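You operate a simulated robot arm through the tools that you are given. There is no shell and no other tool. Be economical: measure what you need, move in short steps, check, and stop when the job is done.

Carry out the task below with a simulated two-armed robot. There is one attempt and no reset: what you move stays moved.

TASK
Fetch the ribbed blue pad from the table under the birch shelf and set it on the top of the oak stand. Take the lid off the empty jar and lay it down on the table under the birch shelf. Open the pale cabinet door by the bench, take the beige roll on the table under the birch shelf and put it away on the floor inside the tall cabinet and shut the bench again. Take the lid off the steel flask and lay it down on the table under the birch shelf. Take the lid off the jar of clips and lay it down on the top of the oak table. Put the blue tray on the white plate. Take the yellow glue stick on the table under the birch shelf and put it away on the top of the black desk. Take the blue cloth from the top of the small white table and put it on top of the grey parcel. Put the blue cartridge on top of the orange ledger. Take the orange marker and leave it on top of the red ledger. The order is free. Set down upright: ribbed blue pad, blue tray, yellow glue stick, orange marker.

The check looks at the end state, three seconds after you hand in, the way a careful person would. Anything else that was tipped, shoved, dropped, spilled or broken makes it a failure. Lids that push on must go on centred and level and be pressed home; caps that screw on are set level and turned clockwise until they are tight. Flat cloth is picked up by pressing the open fingertips on it (5 to 10 N) and closing them slowly along it; thin cloth reads only 2 to 8 mm in the jaws.

THE ROBOT
Two 7-joint arms with two-finger parallel grippers on one trunk, on a base that drives. Base frame: it is fixed to the floor where the robot stands at the start and does not move with it; the origin is under the middle of the robot, x ahead of it, y to its left, z up; the surface under the hand at the start is at about z = 0.76. Lengths are in m, angles in degrees, forces in N, time in s.
The left shoulder is at the start at [0.06, 0.143, 0.926], the right one opposite. With the tool pointing down near the work surface each hand reaches from about 0.32 to 0.74 m from the robot's upright axis, wherever it stands, measured 20 degrees to its own side. Places, roughly: beige roll (9x9x5 cm) [0.7, -0.3, 0.8]; blue cartridge (3x3x8 cm) [0.6, 0.8, 0.8]; blue cloth (11x8x3 cm) [0.6, -1.4, 0.8]; blue tray (13x4x7 cm) [0.7, 0.5, 0.8]; empty jar (6x6x10 cm) [0.6, -0.1, 0.8]; floor inside the tall cabinet [-0.6, -1.9, 0.2]; grey parcel (24x16x9 cm) [-2.3, -1.5, 0.8]; jar of clips (6x6x10 cm) [0.5, -0.6, 0.8]; orange ledger (5x6x8 cm) [0.7, 0.7, 0.8]; orange marker (3x3x10 cm) [0.4, -0.2, 0.8]; pale cabinet door by the bench [-0.4, -1.6, 0.6]; red ledger (5x6x8 cm) [0.7, -0.1, 0.8]; ribbed blue pad (15x5x8 cm) [0.5, 0.1, 0.8]; steel flask (6x6x19 cm) [0.5, -0.1, 0.8]; top of the black desk [-2.3, -1.5, 0.7]; top of the oak stand [-3, 0.9, 0.5]; white plate (17x17x2 cm) [0.7, 1.2, 0.8]; yellow glue stick (3x3x10 cm) [0.4, 0, 0.8]. Payload 1.57 kg a hand.
Tool frame (each hand has its own): the origin (TCP) lies between the finger pads and is the grasp point; the fingertips stand 0.03 m ahead of it; z points along the fingers, y is the line along which they close. Largest opening 0.11 m; finger width 0.024, thickness 0.012; the body of the gripper, 0.048 by 0.112 m, starts 0.078 m behind the TCP.
Orientation is told as [roll, pitch, yaw] about the base's x, y, z axes, in that order, counted from this pose: with the fingers straight down and closing along the base's y, the tool's x points along the base's -x, its y along +y and its z along -z.

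THE INTERFACE
- The arms move only by the tool step_arm. It takes "left_rows", "right_rows" or both (then of equal length, played together; a hand with none holds still); each is one flat list of numbers, 7 for each row, row after row: the turn, a rotation vector about the base's x, y, z in units of 5 degrees (1.0 is 5 degrees), then the shift along the base's x, y, z in units of 20 mm (1.0 is 20 mm), then the closure in counts, from 0 (fully open) to 255 (shut). In form: [ax, ay, az, x, y, z, claw, ax, ay, az, x, y, z, claw, ...]. A call has 1 to 12 rows; each row shifts and turns the commanded pose from where the row before left it. A call with a number of a shift or a turn outside -1 to 1 is refused whole. A row lasts 0.2 s, in which the tool goes at most 0.05 m and 8.6 degrees; a call with a longer step from one row to the next is refused whole, and so is a gripper value outside its range. Where a pose cannot be reached the arm comes as near as it can. A force on the tool above 40 N (or 10 N above the force at the start of the call, whichever is more), or a blocked arm, ends the call early, and 0.2 s more pass. Each finger travels about 0.045 m/s and halts on what it meets, pressing with about 35 N; the grip force reading is that of the motor and also rises with nothing between the fingers. The clock runs only during rows and for 0.2 s after the last one: add rows that do not move to give the fingers time. It gives the time, the measured TCP pose, the force on the tool (base axes), the opening and the grip force at its end, in the units of the frame above (readings bear some noise), with the torque about the TCP (base axes, N m) and any sound that the robot's microphone picked up.
- Cameras (640 x 400 px; columns grow to the right, rows downward): "scene" is now at [0.0419, -0.0091, 1.5314]; the picture's right is [-0.14, -0.99, 0.00], its down [-0.80, 0.11, -0.59] and it looks along [0.59, -0.08, -0.81] (base axes); focal length 274 px, centre (320, 200). "left" rides on the left gripper at [0.07, -0.016, -0.141] in its tool frame; the picture's right is [0.23, 0.97, 0.00], its down [-0.86, 0.20, -0.48] and it looks along [-0.47, 0.11, 0.88] (tool axes); focal length 222 px, centre (320, 200). "right" rides on the right gripper at [0.07, 0.016, -0.141] in its tool frame; the picture's right is [-0.23, 0.97, 0.00], its down [-0.86, -0.20, -0.48] and it looks along [-0.47, -0.11, 0.88] (tool axes); focal length 222 px, centre (320, 200). There is no depth. A picture from a camera that has moved, and an enlarged one, comes with that camera's place and axes in the base frame and with its lens.
- snapshot(camera): a new picture of that camera. The clock stands still meanwhile.
- lift_body(by): slides the trunk up (or, below 0, down) by that many m; the arms and the scene camera ride with it, the base frame stays. It gives what a move gives, with no picture.
- steer(legs): drives the robot by 1 to 6 legs, each [ahead, left, turn to the left] in m, m and degrees, along the robot's own axes; the way and the turn of a leg run together, so that a leg with both is an arc; at most 1.5 m and 180 degrees a leg. The arms and the cameras ride along, it lands a little off, and it stops where it bumps. It gives what a move gives.
- pan_tilt(pan, tilt): turns the head with the scene camera to pan (to the left, within 86 degrees either way) and tilt (down, from -29 to 69), counted from straight ahead of the robot. It gives what a move gives.
- zoom(camera, box): a new picture of the part [left, top, right, bottom] of that camera's present view, enlarged. The clock stands still meanwhile.
- close_job(): hands the job in; it is judged then, once.

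Work in short steps. Places have to be worked out from the pictures, the camera data and where the tool is seen: move nearer, look again, correct. Check each grasp and each placing, and mend what went wrong. You have 514 turns and 292 pictures in all, those below and enlarged ones among them. Open the grippers and draw the arms clear of the work before you hand the job in, unless the task says otherwise; then end with one line.

The tools are called after "Request:" as a command line: name --argument value ..., lists and objects as JSON in quotes. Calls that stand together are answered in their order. step_arm: Moves the arms, as the interface text tells. Its arguments: {"type":"object","properties":{"left_rows":{"type":"array"},"right_rows":{"type":"array"}},"required":[]} The other tools are called the same way: lift_body (by) slides the trunk up or down; steer (legs) drives the base; pan_tilt (pan, tilt) turns the head that bears the scene camera; snapshot (camera) takes a picture; zoom (camera, box) takes an enlarged picture of a part of a camera's view; close_job () hands the job in.

At the start:

```text
clock: 0.0
left_tcp_pos: [0.4692, 0.177, 1.1054]
left_orientation: [0.0, -0.2, 0.0]
left_force: [-0.6, -0.9, 0.3]
left_moment: [-0.03, -0.04, 0.01]
left_opening: 0.1101
left_gripper_force: 0.0
right_tcp_pos: [0.4181, -0.1966, 1.1062]
right_orientation: [-0.1, -0.1, 0.0]
right_force: [-0.5, 0.5, -0.5]
right_moment: [-0.01, 0.0, -0.02]
right_opening: 0.11
right_gripper_force: 0.0
trunk travel left (down, up): [-0.525, 0.065]
robot x, y, heading: [-0.0027, -0.0007, -0.3]
head pan, tilt: [-8.1, 53.7]
```

scene: 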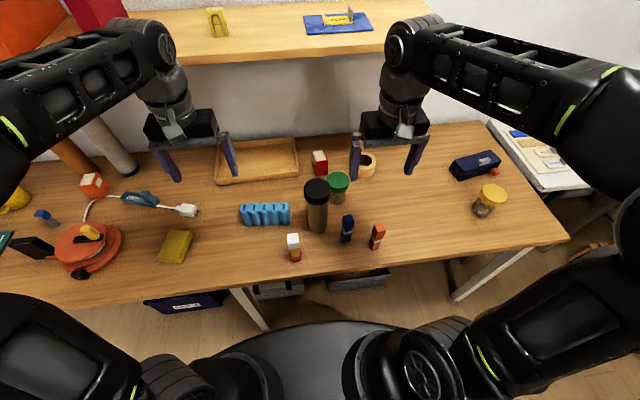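
right: 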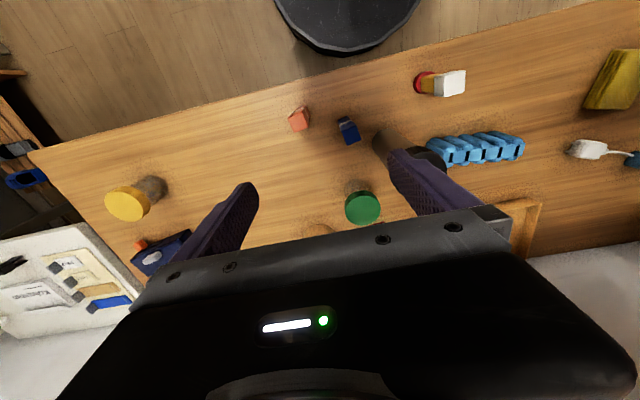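
left: 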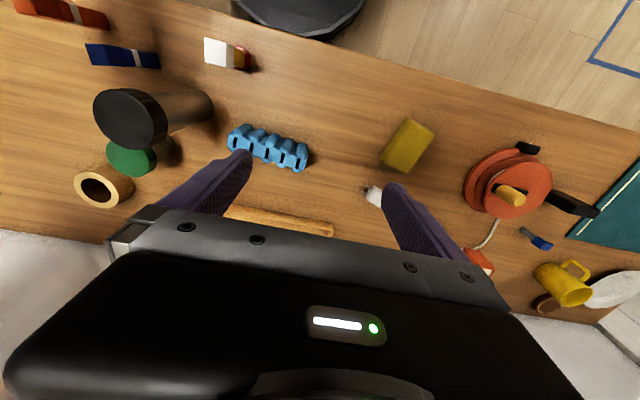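

The table holds most items. I look around with the head to map the scene first: start to the left.

Request:
pan_tilt --pan 45 --tilt 40

Request:
snapshot --camera "scene"

Request:
pan_tilt --pan -60 --tilt 40

Request:
snapshot --camera "scene"

Request:
pan_tilt --pan 0 --tilt 50

Request:
snapshot --camera "scene"

```text
clock: 1.2
left_tcp_pos: [0.4668, 0.1761, 1.1061]
left_orientation: [0.0, -0.1, 0.0]
left_force: [0.7, 0.5, 0.8]
left_moment: [0.01, 0.0, -0.01]
left_opening: 0.11
left_gripper_force: 0.0
right_tcp_pos: [0.4168, -0.1955, 1.1063]
right_orientation: [0.0, 0.0, 0.1]
right_force: [0.3, 0.2, 0.2]
right_moment: [-0.03, 0.0, 0.0]
right_opening: 0.1101
right_gripper_force: 0.0
trunk travel left (down, up): [-0.525, 0.065]
robot x, y, heading: [-0.003, -0.0003, 0.0]
head pan, tilt: [45.0, 40.0]
```

```text
288 pictures are left
camera scene: at [0.0294, 0.0612, 1.5505], right [0.71, -0.71, 0.0], down [-0.46, -0.45, -0.77], along [0.54, 0.54, -0.64], focal length 274 px, centre (320, 200)
```

scene: 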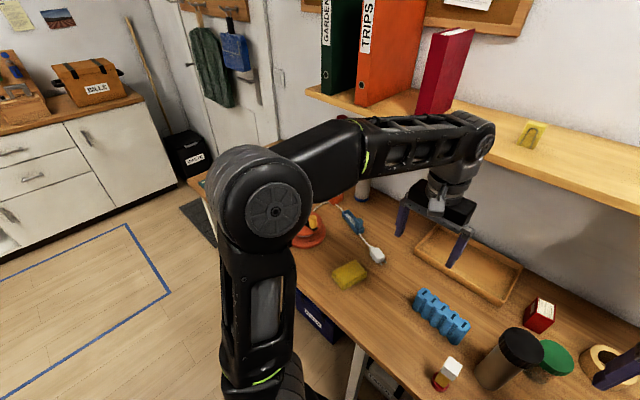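

```text
clock: 3.0
left_tcp_pos: [0.4691, 0.1764, 1.1057]
left_orientation: [0.0, -0.1, 0.0]
left_force: [0.4, -0.1, -0.2]
left_moment: [-0.03, 0.02, 0.01]
left_opening: 0.11
left_gripper_force: 0.0
right_tcp_pos: [0.4188, -0.1971, 1.1068]
right_orientation: [0.0, -0.1, 0.0]
right_force: [-0.1, 0.3, 0.9]
right_moment: [-0.02, 0.01, 0.01]
right_opening: 0.11
right_gripper_force: 0.1
trunk travel left (down, up): [-0.525, 0.065]
robot x, y, heading: [0.0006, 0.0012, 0.1]
head pan, tilt: [-60.0, 40.0]
```

```text
287 pictures are left
camera scene: at [0.0118, -0.0724, 1.5505], right [-0.87, -0.5, 0.0], down [-0.32, 0.56, -0.77], along [0.38, -0.66, -0.64], focal length 274 px, centre (320, 200)
```

scene: 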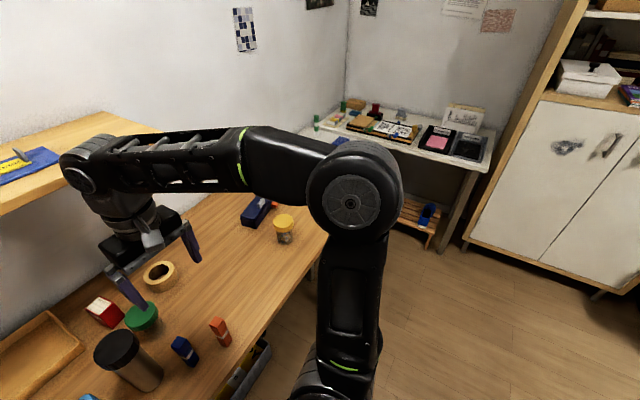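

```text
clock: 4.3
left_tcp_pos: [0.4678, 0.1773, 1.1055]
left_orientation: [0.0, -0.1, 0.0]
left_force: [0.4, -0.4, -0.4]
left_moment: [0.03, -0.02, 0.01]
left_opening: 0.1098
left_gripper_force: 0.0
right_tcp_pos: [0.4172, -0.196, 1.1065]
right_orientation: [0.1, -0.1, 0.0]
right_force: [0.3, 0.4, -0.1]
right_moment: [-0.02, 0.0, -0.03]
right_opening: 0.1102
right_gripper_force: 0.1
trunk travel left (down, up): [-0.525, 0.065]
robot x, y, heading: [0.0002, 0.0025, -0.2]
head pan, tilt: [0.0, 50.0]
```

```text
286 pictures are left
camera scene: at [0.0462, 0.0011, 1.5363], right [0.0, -1.0, 0.0], down [-0.77, 0.0, -0.64], along [0.64, 0.0, -0.77], focal length 274 px, centre (320, 200)
```

scene: 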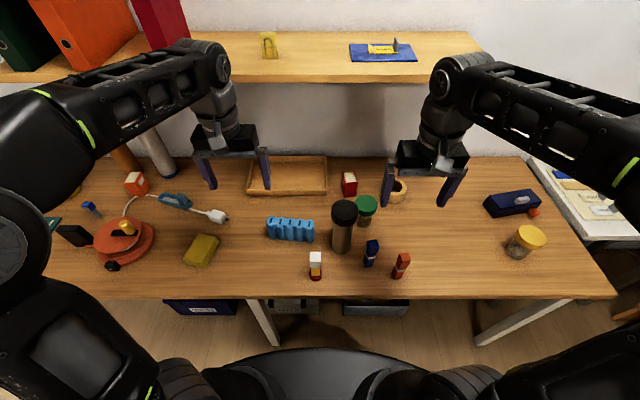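

I zoom on the left and centre parts of the table to identify the items.

Request:
zoom --camera "scene" --box '[40, 130, 260, 280]'

Request:
zoom --camera "scene" --box '[240, 150, 440, 290]'

Request:
zoom --camera "scene" --box '[440, 150, 640, 290]'

```text
2.67 times, centred on (150, 205) of scene
camera zoom: at [0.0462, 0.0011, 1.5363], right [0.0, -1.0, 0.0], down [-0.77, 0.0, -0.64], along [0.64, 0.0, -0.77], focal length 730 px, centre (773, 187)
```

zoom: 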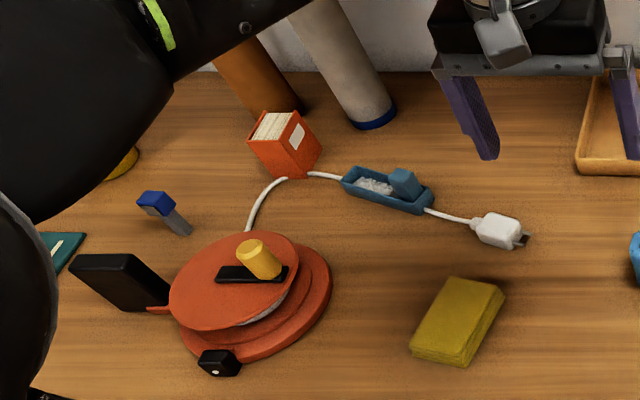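

```text
2.86 times, centred on (340, 220) of scene
camera zoom: at [0.0462, 0.0011, 1.5363], right [0.0, -1.0, 0.0], down [-0.77, 0.0, -0.64], along [0.64, 0.0, -0.77], focal length 782 px, centre (263, 143)
```

zoom: 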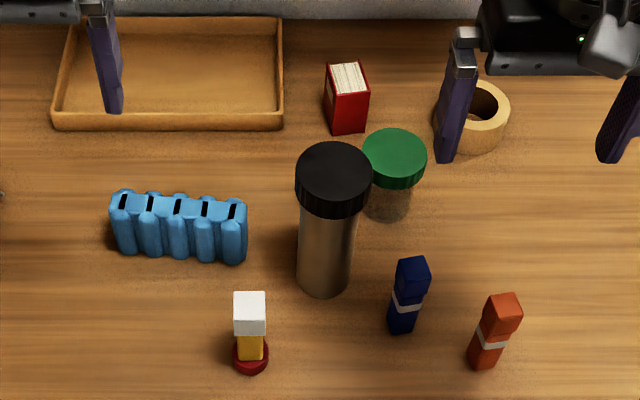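

```text
2.86 times, centred on (540, 220) of scene
camera zoom: at [0.0462, 0.0011, 1.5363], right [0.0, -1.0, 0.0], down [-0.77, 0.0, -0.64], along [0.64, 0.0, -0.77], focal length 782 px, centre (-309, 143)
```

zoom: 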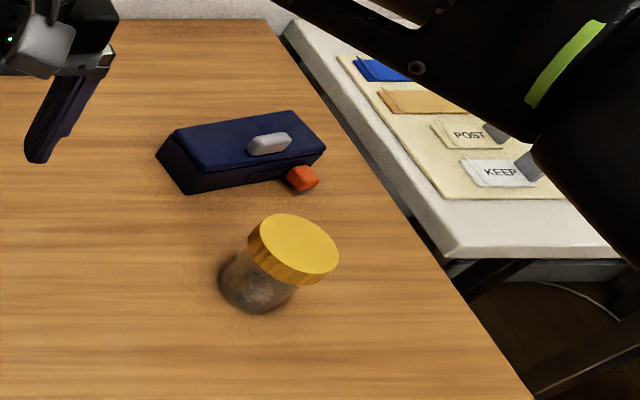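

Identified items. Marker is at about (0.40,-0.23), red ledger about (0.73,-0.10). I bring the right hand over the marker and look.

Request:
step_arm --right_rows '[0, 0, 0, -0.4, -0.8, -1, 60, 0, 0, 0, -0.45, -0.9, -1, 116, 0, 0, 0, 0, 0, -1, 116, 0, 0, 0, 0, 0, -1, 116, 0, 0, 0, 0, 0, -1, 116, 0, 0, 0, 0, 0, -1, 116, 0, 0, 0, 0, 0, -1, 116, 0, 0, 0, 0, 0, 0, 116]'

Request:
snapshot --camera "right"

Request:
snapshot --camera "scene"

```text
clock: 6.1
left_tcp_pos: [0.4674, 0.1772, 1.1059]
left_orientation: [0.0, -0.1, 0.0]
left_force: [-0.1, -0.2, 0.1]
left_moment: [0.02, 0.01, 0.0]
left_opening: 0.1101
left_gripper_force: 0.2
right_tcp_pos: [0.4011, -0.2286, 0.9658]
right_orientation: [0.0, -0.2, -0.1]
right_force: [-0.7, 1.5, 0.1]
right_moment: [-0.01, 0.01, -0.01]
right_opening: 0.0598
right_gripper_force: 0.1
trunk travel left (down, up): [-0.525, 0.065]
robot x, y, heading: [0.0038, 0.0013, -0.2]
head pan, tilt: [0.0, 50.0]
```

```text
282 pictures are left
camera right: at [0.3308, -0.2134, 1.1083], right [0.23, 0.97, 0.0], down [0.85, -0.2, 0.48], along [0.47, -0.11, -0.88], focal length 222 px, centre (320, 200)
```

right: 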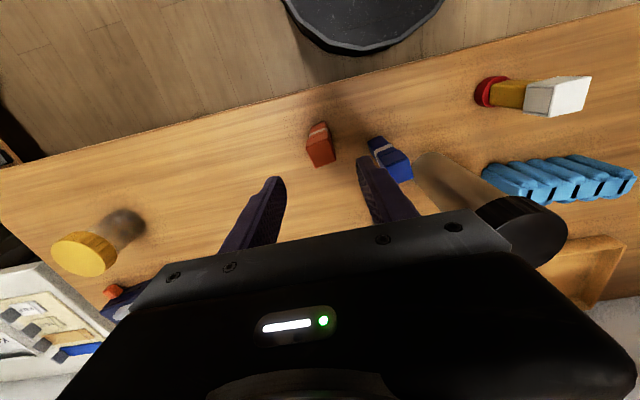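

```text
281 pictures are left
camera scene: at [0.0461, 0.0012, 1.5363], right [0.0, -1.0, 0.0], down [-0.77, 0.0, -0.64], along [0.64, 0.0, -0.77], focal length 274 px, centre (320, 200)
```

scene: 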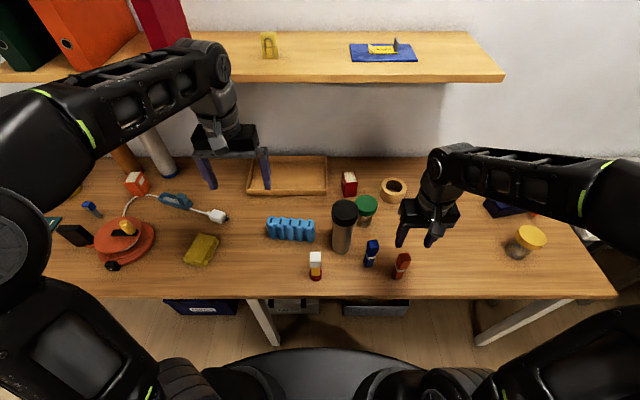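

Request:
zoom --camera "right" --box '[260, 90, 440, 200]'

```text
3.56 times, centred on (350, 145) of right
camera zoom: at [0.3308, -0.2134, 1.1083], right [0.23, 0.97, 0.0], down [0.85, -0.2, 0.48], along [0.47, -0.11, -0.88], focal length 790 px, centre (213, 396)
```

zoom: 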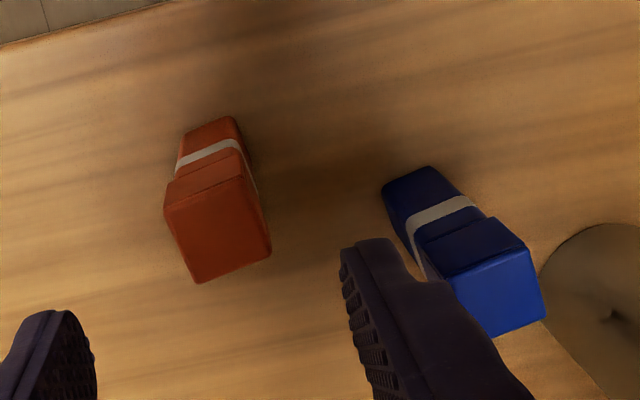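

Marker centre is at (0.405,-0.229), turned about +7.5°. I turn the tool to match, descend, and close on it.

Request:
step_arm --right_rows '[0, 0, 0.8, 0.2, 0, -1, 116, 0, 0, 0.7, 0, 0, -1, 116, 0, 0, 0, 0, 0, -1, 116, 0, 0, 0, 0, 0, -1, 116, 0, 0, 0, 0, 0, -1, 116, 0, 0, 0, 0, 0, -1, 116, 0, 0, 0, 0, 0, -1, 116, 0, 0, 0, 0, 0, 0, 116]'

Request:
snapshot --camera "right"

```text
clock: 7.9
left_tcp_pos: [0.4685, 0.1774, 1.1063]
left_orientation: [0.0, -0.1, 0.0]
left_force: [0.2, -0.9, 1.0]
left_moment: [0.04, 0.03, 0.01]
left_opening: 0.1101
left_gripper_force: 0.1
right_tcp_pos: [0.4054, -0.2292, 0.8263]
right_orientation: [-0.1, 0.0, 7.4]
right_force: [-0.9, 0.9, -0.6]
right_moment: [-0.02, -0.02, -0.02]
right_opening: 0.06
right_gripper_force: 0.0
trunk travel left (down, up): [-0.525, 0.065]
robot x, y, heading: [0.0011, -0.0004, -0.0]
head pan, tilt: [0.0, 50.0]
```

```text
279 pictures are left
camera right: at [0.3329, -0.2229, 0.9679], right [0.1, 1.0, 0.0], down [0.87, -0.09, 0.48], along [0.48, -0.05, -0.88], focal length 222 px, centre (320, 200)
```

right: 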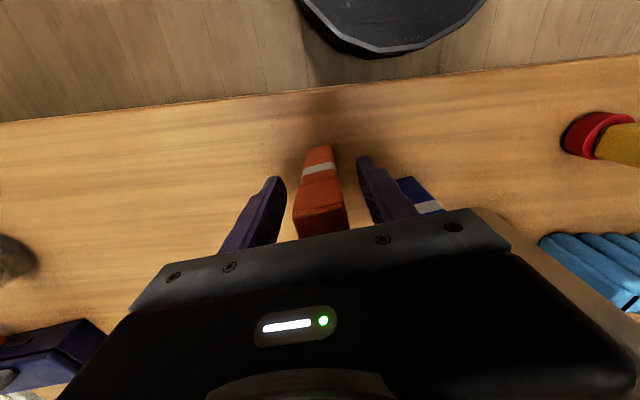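

The fingers straddle the marker, so I close and lift.

Request:
step_arm --right_rows '[0, 0, 0, 0, 0, 0, 160, 0, 0, 0, 0, 0, 0, 200, 0, 0, 0, 0, 0, 0, 230, 0, 0, 0, 0, 0, 0, 230, 0, 0, 0, 0, 0, 0, 230]'

Request:
step_arm --right_rows '[0, 0, 0, 0, 0, 0.5, 230, 0, 0, 0, 0, 0, 1, 230, 0, 0, 0, 0, 0, 1, 230, 0, 0, 0, 0, 0, 1, 230, 0, 0, 0, 0, 0, 1, 230, 0, 0, 0, 0, 0, 1, 230, 0, 0, 0, 0, 0, 1, 230, 0, 0, 0, 0, 0, 1, 230, 0, 0, 0, 0, 0, 0, 230]'

```text
clock: 9.1
left_tcp_pos: [0.4682, 0.178, 1.1055]
left_orientation: [0.1, -0.2, 0.0]
left_force: [-0.1, -0.2, -0.1]
left_moment: [0.0, 0.0, -0.04]
left_opening: 0.11
left_gripper_force: 0.0
right_tcp_pos: [0.4039, -0.2293, 0.8268]
right_orientation: [-0.1, -0.1, 7.5]
right_force: [-0.3, -0.1, 0.2]
right_moment: [-0.02, -0.02, 0.01]
right_opening: 0.0248
right_gripper_force: 34.8
trunk travel left (down, up): [-0.525, 0.065]
robot x, y, heading: [-0.0052, 0.0013, -0.1]
head pan, tilt: [0.0, 50.0]
```

```text
clock: 11.1
left_tcp_pos: [0.4673, 0.1782, 1.1053]
left_orientation: [0.1, -0.2, 0.0]
left_force: [0.0, 0.5, -0.2]
left_moment: [0.0, -0.02, -0.04]
left_opening: 0.11
left_gripper_force: 0.1
right_tcp_pos: [0.4035, -0.2299, 0.9767]
right_orientation: [0.0, -0.2, 7.5]
right_force: [-0.1, 0.2, 0.6]
right_moment: [0.03, -0.02, 0.0]
right_opening: 0.0248
right_gripper_force: 35.2
trunk travel left (down, up): [-0.525, 0.065]
robot x, y, heading: [-0.0001, -0.0017, 0.2]
head pan, tilt: [0.0, 50.0]
```

Marker held (25 mm). The ledger is at the reach limit, so I drive 8 cm ahead.

Request:
steer --legs '[[0.08, 0, 0]]'

Request:
snapshot --camera "scene"

Request:
snapshot --camera "right"

```text
clock: 12.2
left_tcp_pos: [0.5488, 0.1774, 1.1044]
left_orientation: [0.0, -0.1, 0.0]
left_force: [1.0, 0.1, -0.7]
left_moment: [0.0, 0.02, -0.05]
left_opening: 0.1102
left_gripper_force: 0.0
right_tcp_pos: [0.4845, -0.2296, 0.9765]
right_orientation: [0.0, 0.1, 7.5]
right_force: [0.1, -0.4, -1.0]
right_moment: [0.01, 0.05, 0.03]
right_opening: 0.0247
right_gripper_force: 35.6
trunk travel left (down, up): [-0.525, 0.065]
robot x, y, heading: [0.0769, 0.0006, 0.2]
head pan, tilt: [0.0, 50.0]
```

```text
278 pictures are left
camera scene: at [0.1272, 0.0012, 1.5363], right [0.0, -1.0, 0.0], down [-0.77, 0.0, -0.64], along [0.64, 0.0, -0.77], focal length 274 px, centre (320, 200)
```

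scene: 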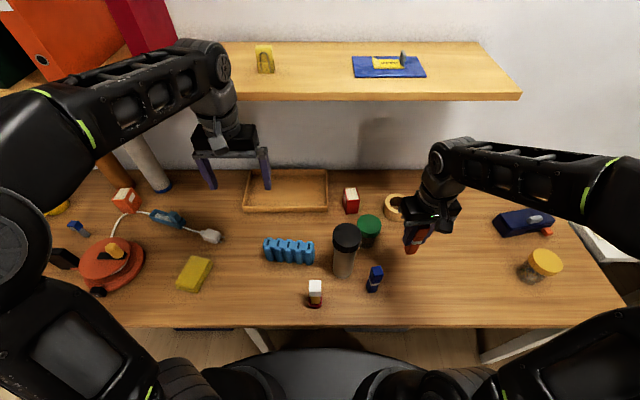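

```text
277 pictures are left
camera right: at [0.4133, -0.2228, 1.1176], right [0.1, 1.0, 0.0], down [0.87, -0.09, 0.48], along [0.48, -0.05, -0.88], focal length 222 px, centre (320, 200)
```

right: 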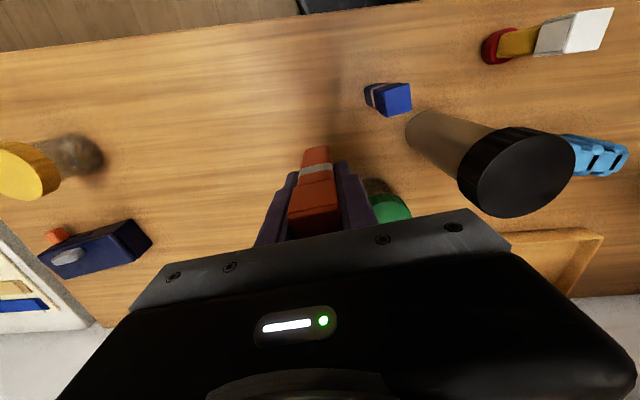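

I zoom in on the ledger for its top face.

Request:
zoom --camera "scene" --box '[320, 170, 420, 260]'

```text
4.44 times, centred on (370, 215) of scene
camera zoom: at [0.1272, 0.0012, 1.5363], right [0.0, -1.0, 0.0], down [-0.77, 0.0, -0.64], along [0.64, 0.0, -0.77], focal length 1217 px, centre (98, 133)
```

zoom: 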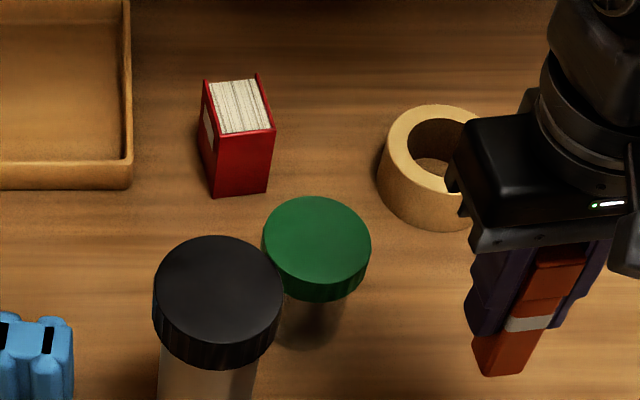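

The ledger top centre is (0.734,-0.104). Before reaching under, I need to know the shelf height, so I measure it by parallax with a trunk lift.

Request:
zoom --camera "scene" --box '[440, 40, 540, 110]'

Request:
lift_body --by 0.06

Request:
zoom --camera "scene" --box '[440, 40, 540, 110]'

```text
5.71 times, centred on (490, 75) of scene
camera zoom: at [0.1272, 0.0012, 1.5363], right [0.0, -1.0, 0.0], down [-0.77, 0.0, -0.64], along [0.64, 0.0, -0.77], focal length 1565 px, centre (-651, 914)
```

zoom: 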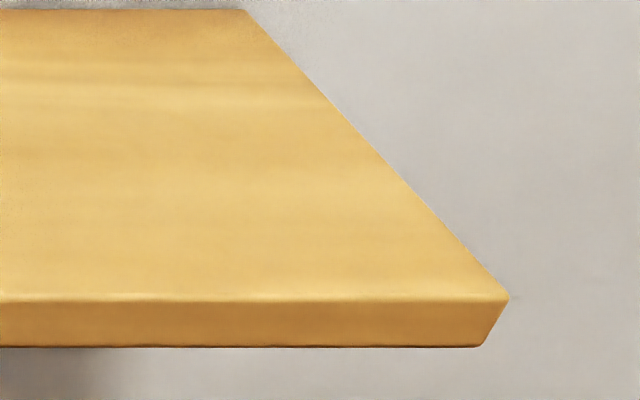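

```text
clock: 13.2
left_tcp_pos: [0.5456, 0.1772, 1.1658]
left_orientation: [0.1, -0.1, 0.0]
left_force: [0.4, 0.6, -0.1]
left_moment: [-0.03, 0.02, 0.03]
left_opening: 0.1101
left_gripper_force: 0.1
right_tcp_pos: [0.4846, -0.2288, 1.0358]
right_orientation: [0.0, -0.1, 7.5]
right_force: [0.3, 0.0, 0.3]
right_moment: [0.03, -0.01, -0.01]
right_opening: 0.0244
right_gripper_force: 34.1
trunk travel left (down, up): [-0.585, 0.005]
robot x, y, heading: [0.0776, -0.0004, -0.2]
head pan, tilt: [0.0, 50.0]
```

```text
5.71 times, centred on (490, 75) of scene
camera zoom: at [0.1254, 0.0012, 1.5963], right [0.0, -1.0, 0.0], down [-0.77, 0.0, -0.64], along [0.64, 0.0, -0.77], focal length 1565 px, centre (-651, 914)
```

zoom: 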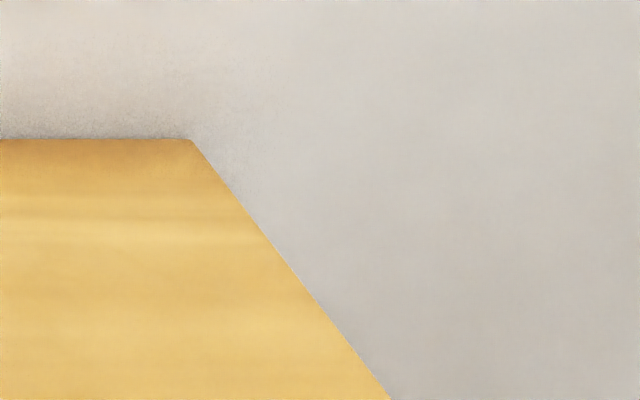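

Shelf: underside z≈1.23, front edge x≈0.65, right end y≈-0.41. To stay clear under it I'll regrip the marker with a forward-tilted tool: lower the trunk, set the marker down here, tilt and regrip.

Request:
lift_body --by -0.06

Request:
step_arm --right_rows '[0, 0, 0, 0, 0, -1, 230, 0, 0, 0, 0, 0, -1, 230, 0, 0, 0, 0, 0, -1, 230, 0, 0, 0, 0, 0, -1, 230, 0, 0, 0, 0, 0, -1, 230, 0, 0, 0, 0, 0, -1, 230, 0, 0, 0, 0, 0, -1, 230, 0, 0, 0, 0, 0, -0.5, 230, 0, 0, 0, 0, 0, 0, 230]'

```text
clock: 14.2
left_tcp_pos: [0.5468, 0.177, 1.1054]
left_orientation: [0.1, -0.1, 0.0]
left_force: [-0.5, -0.1, -0.1]
left_moment: [0.02, 0.0, 0.02]
left_opening: 0.1101
left_gripper_force: 0.0
right_tcp_pos: [0.4828, -0.2288, 0.9766]
right_orientation: [0.0, -0.2, 7.5]
right_force: [-0.9, 0.0, -0.4]
right_moment: [0.02, 0.0, 0.0]
right_opening: 0.0247
right_gripper_force: 35.2
trunk travel left (down, up): [-0.525, 0.065]
robot x, y, heading: [0.0803, 0.0017, -0.0]
head pan, tilt: [0.0, 50.0]
```

```text
clock: 16.2
left_tcp_pos: [0.5467, 0.1769, 1.1058]
left_orientation: [0.0, -0.1, -0.1]
left_force: [-0.1, -0.3, -0.1]
left_moment: [-0.03, 0.02, -0.02]
left_opening: 0.1101
left_gripper_force: 0.0
right_tcp_pos: [0.4827, -0.2305, 0.827]
right_orientation: [-0.1, -0.1, 7.5]
right_force: [1.5, 0.3, -0.9]
right_moment: [0.0, -0.02, -0.01]
right_opening: 0.0248
right_gripper_force: 35.6
trunk travel left (down, up): [-0.525, 0.065]
robot x, y, heading: [0.0804, 0.0017, 0.1]
head pan, tilt: [0.0, 50.0]
```

Near the table; I lower 2 mm more while watching the force, then open and tilt.

Request:
step_arm --right_rows '[0, 0, 0, 0, 0, -0.05, 230, 0, 0, 0, 0, 0, -0.05, 230, 0, 0, 0, 0, 0, 0, 230]'

```text
clock: 17.0
left_tcp_pos: [0.5453, 0.1771, 1.1057]
left_orientation: [0.0, -0.1, 0.0]
left_force: [0.1, -1.1, 0.4]
left_moment: [-0.02, -0.03, 0.0]
left_opening: 0.1101
left_gripper_force: 0.0
right_tcp_pos: [0.484, -0.2295, 0.8265]
right_orientation: [0.0, -0.2, 7.6]
right_force: [-0.2, -3.4, 23.0]
right_moment: [-0.22, 0.19, 0.01]
right_opening: 0.0249
right_gripper_force: 35.8
trunk travel left (down, up): [-0.525, 0.065]
robot x, y, heading: [0.08, -0.0011, 0.0]
head pan, tilt: [0.0, 50.0]
```

Contact confirmed. Open, tilt 40° about the jaw line, and regrip.

Request:
step_arm --right_rows '[0, 0, 0, 0, 0, 0.1, 200, 0, 0, 0, 0, 0, 0, 150, 0, 0, 0, 0, 0, 0, 135, 0, 0, 0, 0, 0, 0, 135]'

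Request:
step_arm --right_rows '[0.13, -0.99, 0, 0, 0, 0, 135, 0.13, -0.99, 0, 0, 0, 0, 135, 0.13, -0.99, 0, 0, 0, 0, 135, 0.13, -0.99, 0, 0, 0, 0, 135, 0.13, -0.99, 0, 0, 0, 0, 135, 0.13, -0.99, 0, 0, 0, 0, 135, 0.13, -0.99, 0, 0, 0, 0, 135, 0.13, -0.99, 0, 0, 0, 0, 135, 0, 0, 0, 0, 0, 0, 135]'

Request:
snapshot --camera "scene"

Request:
snapshot --camera "right"

```text
clock: 18.0
left_tcp_pos: [0.5469, 0.177, 1.1051]
left_orientation: [-0.1, -0.1, 0.0]
left_force: [-0.2, -0.1, -0.1]
left_moment: [-0.01, 0.02, 0.01]
left_opening: 0.1101
left_gripper_force: 0.0
right_tcp_pos: [0.4838, -0.2298, 0.8279]
right_orientation: [0.0, -0.1, 7.5]
right_force: [0.3, -0.5, -1.4]
right_moment: [-0.01, 0.02, 0.01]
right_opening: 0.0518
right_gripper_force: 0.0
trunk travel left (down, up): [-0.525, 0.065]
robot x, y, heading: [0.0787, 0.0011, 0.1]
head pan, tilt: [0.0, 50.0]
```

```text
clock: 20.0
left_tcp_pos: [0.5453, 0.1791, 1.1064]
left_orientation: [0.0, -0.2, 0.0]
left_force: [0.1, -0.2, -0.5]
left_moment: [-0.01, 0.0, -0.03]
left_opening: 0.11
left_gripper_force: 0.0
right_tcp_pos: [0.5291, -0.2398, 0.818]
right_orientation: [-0.1, -40.3, 7.6]
right_force: [-4.1, 2.7, 25.6]
right_moment: [0.11, 1.12, -0.07]
right_opening: 0.053
right_gripper_force: 1.1
right hand out of reach, approached as far as the arm can: row 5, 6, 7, 8
trunk travel left (down, up): [-0.525, 0.065]
robot x, y, heading: [0.0804, 0.0024, -0.1]
head pan, tilt: [0.0, 50.0]
```

```text
273 pictures are left
camera scene: at [0.123, 0.0025, 1.5367], right [0.0, -1.0, 0.0], down [-0.77, 0.0, -0.64], along [0.64, 0.0, -0.77], focal length 274 px, centre (320, 200)
```

scene: 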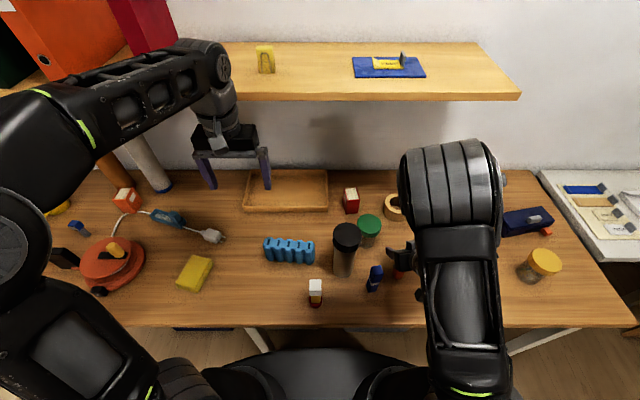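

```text
272 pictures are left
camera right: at [0.384, -0.2425, 0.8813], right [0.04, 0.99, 0.15], down [0.37, -0.15, 0.92], along [0.93, 0.01, -0.37], focal length 222 px, centre (320, 200)
```

right: 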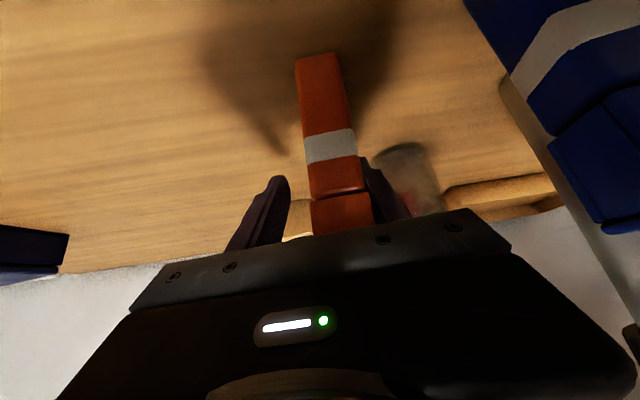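

The tilt here is out of reach (too near the body), and the palm touches the marker. I undo the last four tilt rows.

Request:
step_arm --right_rows '[-0.13, 0.99, 0, 0, 0, 0, 135, -0.13, 0.99, 0, 0, 0, 0, 135, -0.13, 0.99, 0, 0, 0, 0, 135, -0.13, 0.99, 0, 0, 0, 0, 135, 0, 0, 0, 0, 0, 0, 135]'

Request:
snapshot --camera "right"

Request:
snapshot --camera "scene"

```text
clock: 21.2
left_tcp_pos: [0.5467, 0.1768, 1.1053]
left_orientation: [0.0, -0.1, 0.0]
left_force: [-0.3, -0.3, 0.5]
left_moment: [-0.02, 0.01, 0.05]
left_opening: 0.11
left_gripper_force: 0.1
right_tcp_pos: [0.5303, -0.2387, 0.8176]
right_orientation: [0.1, -20.0, 7.6]
right_force: [0.3, -0.4, 0.3]
right_moment: [-0.02, 0.04, 0.0]
right_opening: 0.0518
right_gripper_force: 0.0
trunk travel left (down, up): [-0.525, 0.065]
robot x, y, heading: [0.0769, -0.0014, 0.3]
head pan, tilt: [0.0, 50.0]
```

```text
271 pictures are left
camera right: at [0.415, -0.2389, 0.9265], right [0.08, 0.99, 0.08], down [0.66, -0.11, 0.74], along [0.75, -0.01, -0.66], focal length 222 px, centre (320, 200)
```

right: 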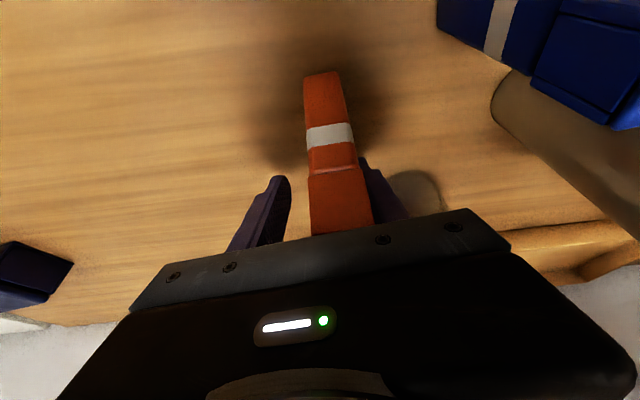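

```text
270 pictures are left
camera scene: at [0.1253, 0.0016, 1.5363], right [0.0, -1.0, 0.0], down [-0.77, 0.0, -0.64], along [0.64, 0.0, -0.77], focal length 274 px, centre (320, 200)
```

scene: 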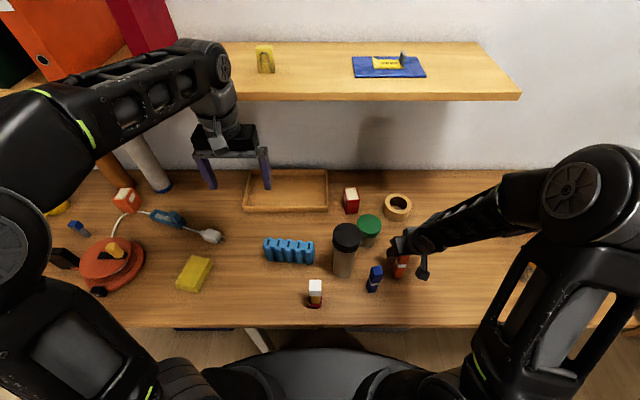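

The marker still stands at about (0.49,-0.23); the hand is 4 cm ahead of it at 20° tilt. I open wider, recentre, then move back so the marker is at the TCP.

Request:
step_arm --right_rows '[0, 0, 0, 0, 0, 0, 100, 0, 0, 0, 0, 0.25, 0, 100, 0, 0, 0, -0.5, 0.15, 0.1, 100, 0, 0, 0, -0.5, 0, 0.1, 100, 0, 0, 0, -0.5, 0, 0.1, 100, 0, 0, 0, -0.4, 0, 0.1, 100, 0, 0, 0, 0, 0, 0, 100]'

Request:
snapshot --camera "right"

```text
clock: 22.8
left_tcp_pos: [0.5471, 0.1773, 1.1049]
left_orientation: [0.1, 0.0, 0.0]
left_force: [0.7, 0.1, -0.3]
left_moment: [-0.01, 0.0, -0.01]
left_opening: 0.1099
left_gripper_force: 0.0
right_tcp_pos: [0.4919, -0.2328, 0.8251]
right_orientation: [0.0, -20.1, 7.6]
right_force: [0.2, 0.0, -0.9]
right_moment: [0.01, -0.01, -0.01]
right_opening: 0.067
right_gripper_force: 0.0
trunk travel left (down, up): [-0.525, 0.065]
robot x, y, heading: [0.0795, -0.0005, 0.2]
head pan, tilt: [0.0, 50.0]
```

```text
269 pictures are left
camera right: at [0.3764, -0.2312, 0.9335], right [0.08, 0.99, 0.08], down [0.66, -0.11, 0.74], along [0.75, -0.01, -0.66], focal length 222 px, centre (320, 200)
```

right: 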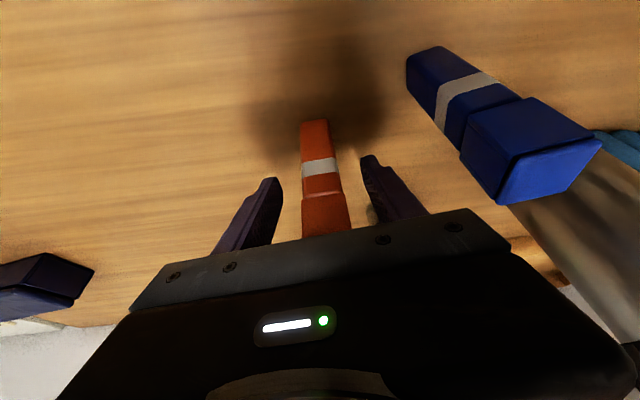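

Centred. Close the grip.

Request:
step_arm --right_rows '[0, 0, 0, 0, 0, 0, 150, 0, 0, 0, 0, 0, 0, 200, 0, 0, 0, 0, 0, 0, 230, 0, 0, 0, 0, 0, 0, 230, 0, 0, 0, 0, 0, 0, 230, 0, 0, 0, 0, 0, 0, 230]'

Request:
step_arm --right_rows '[0, 0, 0, 0, 0, 1, 230, 0, 0, 0, 0, 0, 1, 230, 0, 0, 0, 0, 0, 1, 230, 0, 0, 0, 0, 0, 1, 230, 0, 0, 0, 0, 0, 1, 230, 0, 0, 0, 0, 0, 1, 230, 0, 0, 0, 0, 0, 0, 230]'

Request:
snapshot --camera "scene"

```text
clock: 24.2
left_tcp_pos: [0.5471, 0.1777, 1.1063]
left_orientation: [0.0, -0.2, 0.0]
left_force: [0.2, -0.1, -0.7]
left_moment: [0.01, 0.0, -0.02]
left_opening: 0.1099
left_gripper_force: 0.0
right_tcp_pos: [0.4922, -0.232, 0.8239]
right_orientation: [0.1, -20.2, 7.5]
right_force: [0.3, -1.7, 1.4]
right_moment: [-0.01, -0.02, 0.01]
right_opening: 0.0248
right_gripper_force: 34.5
trunk travel left (down, up): [-0.525, 0.065]
robot x, y, heading: [0.0785, 0.0007, 0.1]
head pan, tilt: [0.0, 50.0]
```

```text
clock: 25.8
left_tcp_pos: [0.5459, 0.1778, 1.1052]
left_orientation: [0.0, -0.1, 0.1]
left_force: [0.9, 0.4, -0.4]
left_moment: [0.01, 0.01, -0.03]
left_opening: 0.1102
left_gripper_force: 0.0
right_tcp_pos: [0.4927, -0.2318, 0.9448]
right_orientation: [0.0, -20.0, 7.4]
right_force: [1.0, 0.2, 0.5]
right_moment: [-0.01, 0.03, 0.02]
right_opening: 0.0247
right_gripper_force: 35.0
trunk travel left (down, up): [-0.525, 0.065]
robot x, y, heading: [0.0802, -0.0024, -0.1]
head pan, tilt: [0.0, 50.0]
```

```text
268 pictures are left
camera scene: at [0.1255, 0.0012, 1.5363], right [0.0, -1.0, 0.0], down [-0.77, 0.0, -0.64], along [0.64, 0.0, -0.77], focal length 274 px, centre (320, 200)
```

scene: 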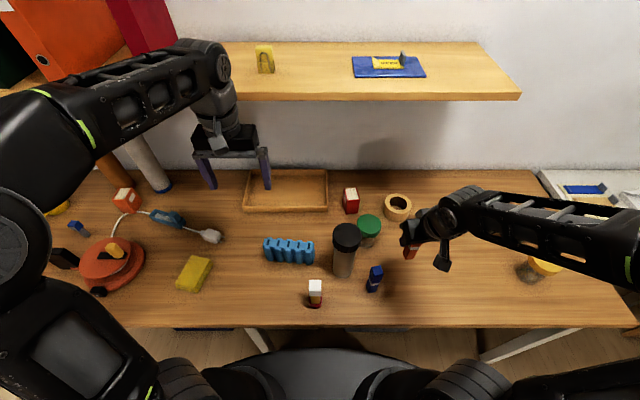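

Forearm is low now. I go forward at this height along y=-0.23, then sideways to the ledger.

Request:
step_arm --right_rows '[0, 0, 0, 1, 0, 0, 230, 0, 0, 0, 1, 0, 0, 230, 0, 0, 0, 1, 0, 0, 230, 0, 0, 0, 1, 0, 0, 230, 0, 0, 0, 1, 0, 0, 230, 0, 0, 0, 1, 0, 0, 230, 0, 0, 0, 1, 0, 0, 230, 0, 0, 0, 1, 0, 0, 230, 0, 0, 0, 1, 0, 0, 230, 0, 0, 0, 1, 0.5, 0, 230, 0, 0, 0, 1, 1, 0, 230, 0, 0, 0, 0, 0, 0, 230]'

Request:
snapshot --camera "scene"

```text
clock: 28.4
left_tcp_pos: [0.5464, 0.1769, 1.1051]
left_orientation: [-0.1, -0.1, 0.0]
left_force: [0.1, 0.1, -0.4]
left_moment: [0.03, 0.02, 0.01]
left_opening: 0.1099
left_gripper_force: 0.0
right_tcp_pos: [0.7117, -0.2025, 0.9453]
right_orientation: [0.0, -20.1, 7.6]
right_force: [0.3, 0.5, -1.1]
right_moment: [-0.01, -0.07, 0.01]
right_opening: 0.0249
right_gripper_force: 34.9
trunk travel left (down, up): [-0.525, 0.065]
robot x, y, heading: [0.0795, 0.002, -0.1]
head pan, tilt: [0.0, 50.0]
```

```text
267 pictures are left
camera scene: at [0.1251, 0.0009, 1.5363], right [0.0, -1.0, 0.0], down [-0.77, 0.0, -0.64], along [0.64, 0.0, -0.77], focal length 274 px, centre (320, 200)
```

scene: 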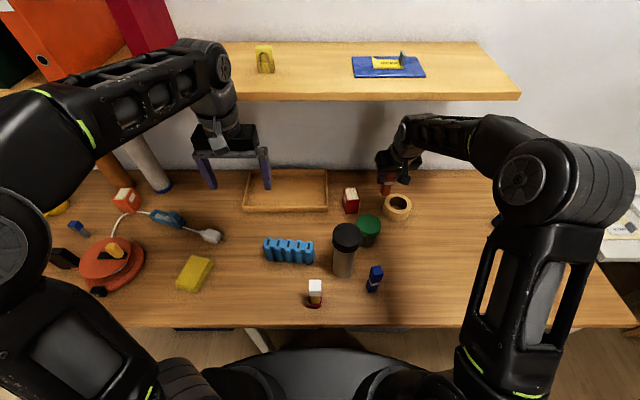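

Reach works fine. Move over the ledger.

Request:
step_arm --right_rows '[0, 0, 0, 0.3, 1, 0, 230, 0, 0, 0, 0.3, 1, 0, 230, 0, 0, 0, 0.3, 1, 0, 230, 0, 0, 0, 0.2, 1, 0, 230, 0, 0, 0, 0, 0.9, 0, 230, 0, 0, 0, 0, 0, 0, 230]'

Request:
snapshot --camera "right"

Request:
zoom --camera "scene" --box '[300, 110, 440, 230]'

```text
clock: 29.8
left_tcp_pos: [0.5461, 0.1764, 1.1055]
left_orientation: [-0.1, -0.1, -0.1]
left_force: [-0.6, 0.4, -0.5]
left_moment: [-0.02, 0.01, 0.01]
left_opening: 0.1102
left_gripper_force: 0.0
right_tcp_pos: [0.7334, -0.1046, 0.9455]
right_orientation: [0.0, -20.0, 7.5]
right_force: [0.5, 0.4, -0.8]
right_moment: [0.03, 0.01, 0.0]
right_opening: 0.0247
right_gripper_force: 34.5
trunk travel left (down, up): [-0.525, 0.065]
robot x, y, heading: [0.081, 0.0008, 0.0]
head pan, tilt: [0.0, 50.0]
```

```text
266 pictures are left
camera right: at [0.6185, -0.1032, 1.0544], right [0.08, 0.99, 0.08], down [0.66, -0.11, 0.74], along [0.75, -0.01, -0.67], focal length 222 px, centre (320, 200)
```

right: 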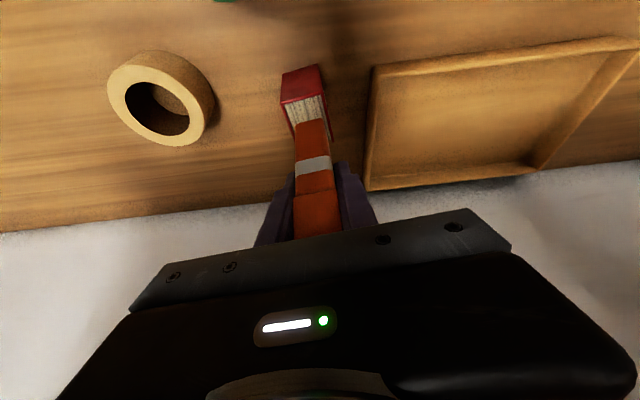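

```text
3.33 times, centred on (370, 170) of scene
camera zoom: at [0.1254, 0.001, 1.5363], right [0.0, -1.0, 0.0], down [-0.77, 0.0, -0.64], along [0.64, 0.0, -0.77], focal length 913 px, centre (153, 300)
```

zoom: 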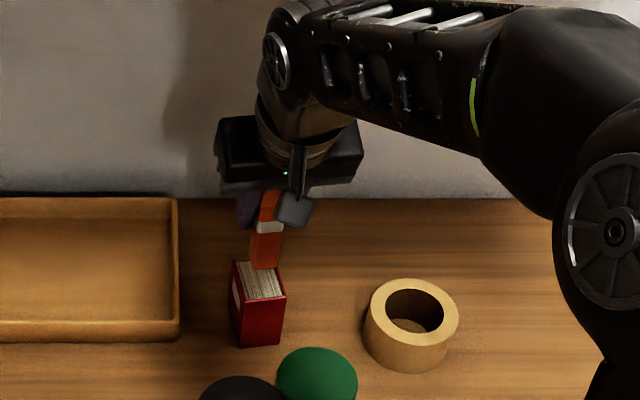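

Request:
zoom --camera "right" --box '[250, 50, 370, 150]'

```text
4.00 times, centred on (310, 100) of right
camera zoom: at [0.6185, -0.1032, 1.0544], right [0.08, 0.99, 0.08], down [0.66, -0.11, 0.74], along [0.75, -0.01, -0.67], focal length 888 px, centre (360, 600)
```

zoom: 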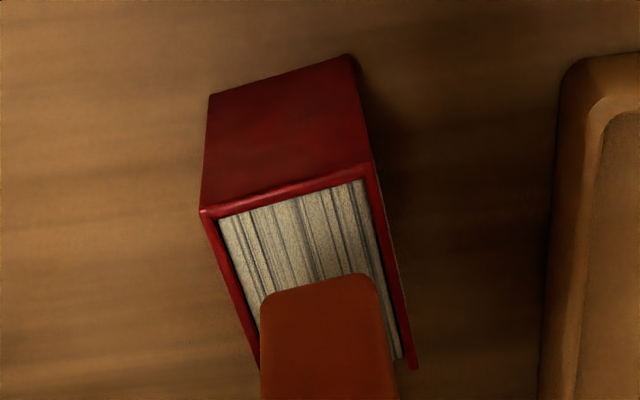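

The marker sits about 14 mm short and 4 mm left of the ledger's centre. Correct that and lower to just above contact.

Request:
step_arm --right_rows '[0, 0, 0, 0.7, -0.2, 0, 230, 0, 0, 0, 0, 0, -1, 230, 0, 0, 0, 0, 0, -0.6, 230, 0, 0, 0, 0, 0, 0, 230]'

Request:
zoom --camera "right" --box '[250, 50, 370, 150]'

```text
clock: 30.8
left_tcp_pos: [0.5463, 0.1781, 1.1062]
left_orientation: [-0.1, -0.1, 0.0]
left_force: [-0.2, 0.6, -1.1]
left_moment: [-0.02, 0.04, 0.01]
left_opening: 0.11
left_gripper_force: 0.1
right_tcp_pos: [0.7475, -0.1086, 0.9128]
right_orientation: [0.0, -20.1, 7.5]
right_force: [-0.7, -0.4, 0.0]
right_moment: [-0.06, -0.01, 0.03]
right_opening: 0.0251
right_gripper_force: 35.2
trunk travel left (down, up): [-0.525, 0.065]
robot x, y, heading: [0.0798, -0.0004, 0.1]
head pan, tilt: [0.0, 50.0]
```

```text
4.00 times, centred on (310, 100) of right
camera zoom: at [0.6324, -0.1069, 1.0217], right [0.08, 0.99, 0.08], down [0.66, -0.11, 0.74], along [0.75, -0.01, -0.66], focal length 888 px, centre (360, 600)
```

zoom: 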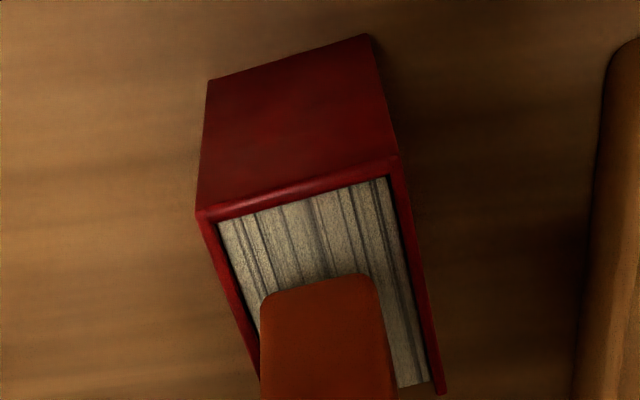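

Centred. Lower gently to contact.

Request:
step_arm --right_rows '[0, 0, 0, 0, 0, -0.3, 230, 0, 0, 0, 0, 0, -0.1, 230, 0, 0, 0, 0, 0, 0, 230]'

Request:
step_arm --right_rows '[0, 0, 0, 0, 0, -0.1, 230, 0, 0, 0, 0, 0, 0, 230]'

```text
clock: 31.6
left_tcp_pos: [0.5466, 0.1771, 1.1061]
left_orientation: [0.0, -0.2, -0.1]
left_force: [-0.4, 0.1, -0.2]
left_moment: [0.02, 0.03, -0.04]
left_opening: 0.1098
left_gripper_force: 0.0
right_tcp_pos: [0.7473, -0.1089, 0.9049]
right_orientation: [0.0, -20.2, 7.5]
right_force: [0.2, -0.2, -1.2]
right_moment: [0.01, -0.01, -0.01]
right_opening: 0.0249
right_gripper_force: 34.4
trunk travel left (down, up): [-0.525, 0.065]
robot x, y, heading: [0.0756, -0.0028, -0.2]
head pan, tilt: [0.0, 50.0]
```

```text
clock: 32.2
left_tcp_pos: [0.5474, 0.1782, 1.1055]
left_orientation: [0.0, -0.2, 0.0]
left_force: [-0.1, 0.4, 0.8]
left_moment: [-0.01, 0.0, 0.01]
left_opening: 0.1098
left_gripper_force: 0.0
right_tcp_pos: [0.7481, -0.1076, 0.9025]
right_orientation: [0.0, -20.0, 7.5]
right_force: [0.2, 0.2, -0.6]
right_moment: [-0.03, 0.02, 0.02]
right_opening: 0.0248
right_gripper_force: 34.6
trunk travel left (down, up): [-0.525, 0.065]
robot x, y, heading: [0.0813, -0.0002, -0.2]
head pan, tilt: [0.0, 50.0]
```

Request:
step_arm --right_rows '[0, 0, 0, 0, 0, -0.1, 230, 0, 0, 0, 0, 0, 0, 230]'

Request:
step_arm --right_rows '[0, 0, 0, 0, 0, -0.1, 230, 0, 0, 0, 0, 0, 0, 230]'

```text
clock: 32.8
left_tcp_pos: [0.5461, 0.1784, 1.106]
left_orientation: [0.0, -0.1, -0.1]
left_force: [0.0, 0.4, 0.2]
left_moment: [0.0, 0.02, -0.06]
left_opening: 0.1099
left_gripper_force: 0.0
right_tcp_pos: [0.7475, -0.1087, 0.9026]
right_orientation: [0.0, -20.3, 7.4]
right_force: [-1.1, 0.2, 8.3]
right_moment: [-0.01, 0.16, -0.02]
right_opening: 0.0248
right_gripper_force: 35.2
trunk travel left (down, up): [-0.525, 0.065]
robot x, y, heading: [0.0806, 0.0008, 0.1]
head pan, tilt: [0.0, 50.0]
```

```text
clock: 33.4
left_tcp_pos: [0.5447, 0.1764, 1.1059]
left_orientation: [0.0, -0.2, -0.1]
left_force: [-0.4, 0.6, -0.2]
left_moment: [0.04, -0.02, -0.01]
left_opening: 0.11
left_gripper_force: 0.0
right_tcp_pos: [0.7475, -0.1077, 0.9021]
right_orientation: [0.1, -20.4, 7.4]
right_force: [0.2, -1.1, 21.6]
right_moment: [-0.06, 0.25, 0.02]
right_opening: 0.0248
right_gripper_force: 35.0
trunk travel left (down, up): [-0.525, 0.065]
robot x, y, heading: [0.0778, -0.0039, -0.1]
head pan, tilt: [0.0, 50.0]
```

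Contact at 0.902. Relax, open, and retreat along the tool axis.

Request:
step_arm --right_rows '[0, 0, 0, 0, 0, 0.12, 220, 0, 0, 0, 0, 0, 0, 180, 0, 0, 0, 0, 0, 0, 140, 0, 0, 0, 0, 0, 0, 130, 0, 0, 0, -0.34, -0.04, 0.94, 130, 0, 0, 0, -0.34, -0.04, 0.94, 130, 0, 0, 0, -0.34, -0.04, 0.94, 130, 0, 0, 0, -0.34, -0.04, 0.94, 130, 0, 0, 0, 0, 0, 0, 130]'

Request:
snapshot --camera "right"

```text
clock: 35.4
left_tcp_pos: [0.5441, 0.1782, 1.1057]
left_orientation: [0.0, -0.1, 0.0]
left_force: [0.9, 0.3, -0.1]
left_moment: [0.0, 0.0, -0.01]
left_opening: 0.1101
left_gripper_force: 0.0
right_tcp_pos: [0.7172, -0.112, 0.9745]
right_orientation: [0.0, -19.8, 7.7]
right_force: [0.8, 0.6, -0.5]
right_moment: [0.01, -0.01, -0.01]
right_opening: 0.054
right_gripper_force: 0.0
trunk travel left (down, up): [-0.525, 0.065]
robot x, y, heading: [0.0805, -0.0016, -0.2]
head pan, tilt: [0.0, 50.0]
```

```text
262 pictures are left
camera right: at [0.603, -0.1105, 1.0841], right [0.08, 0.99, 0.08], down [0.66, -0.11, 0.74], along [0.74, -0.01, -0.67], focal length 222 px, centre (320, 200)
```

right: 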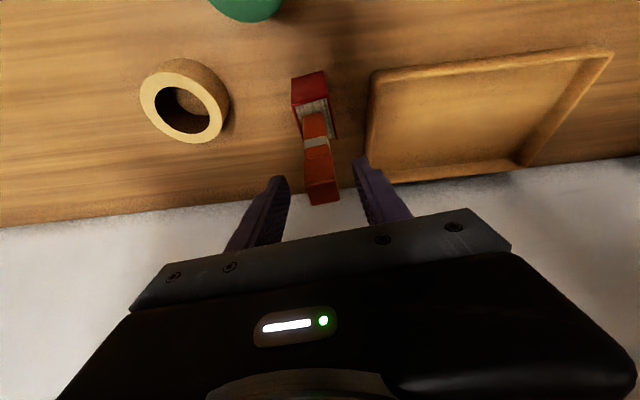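

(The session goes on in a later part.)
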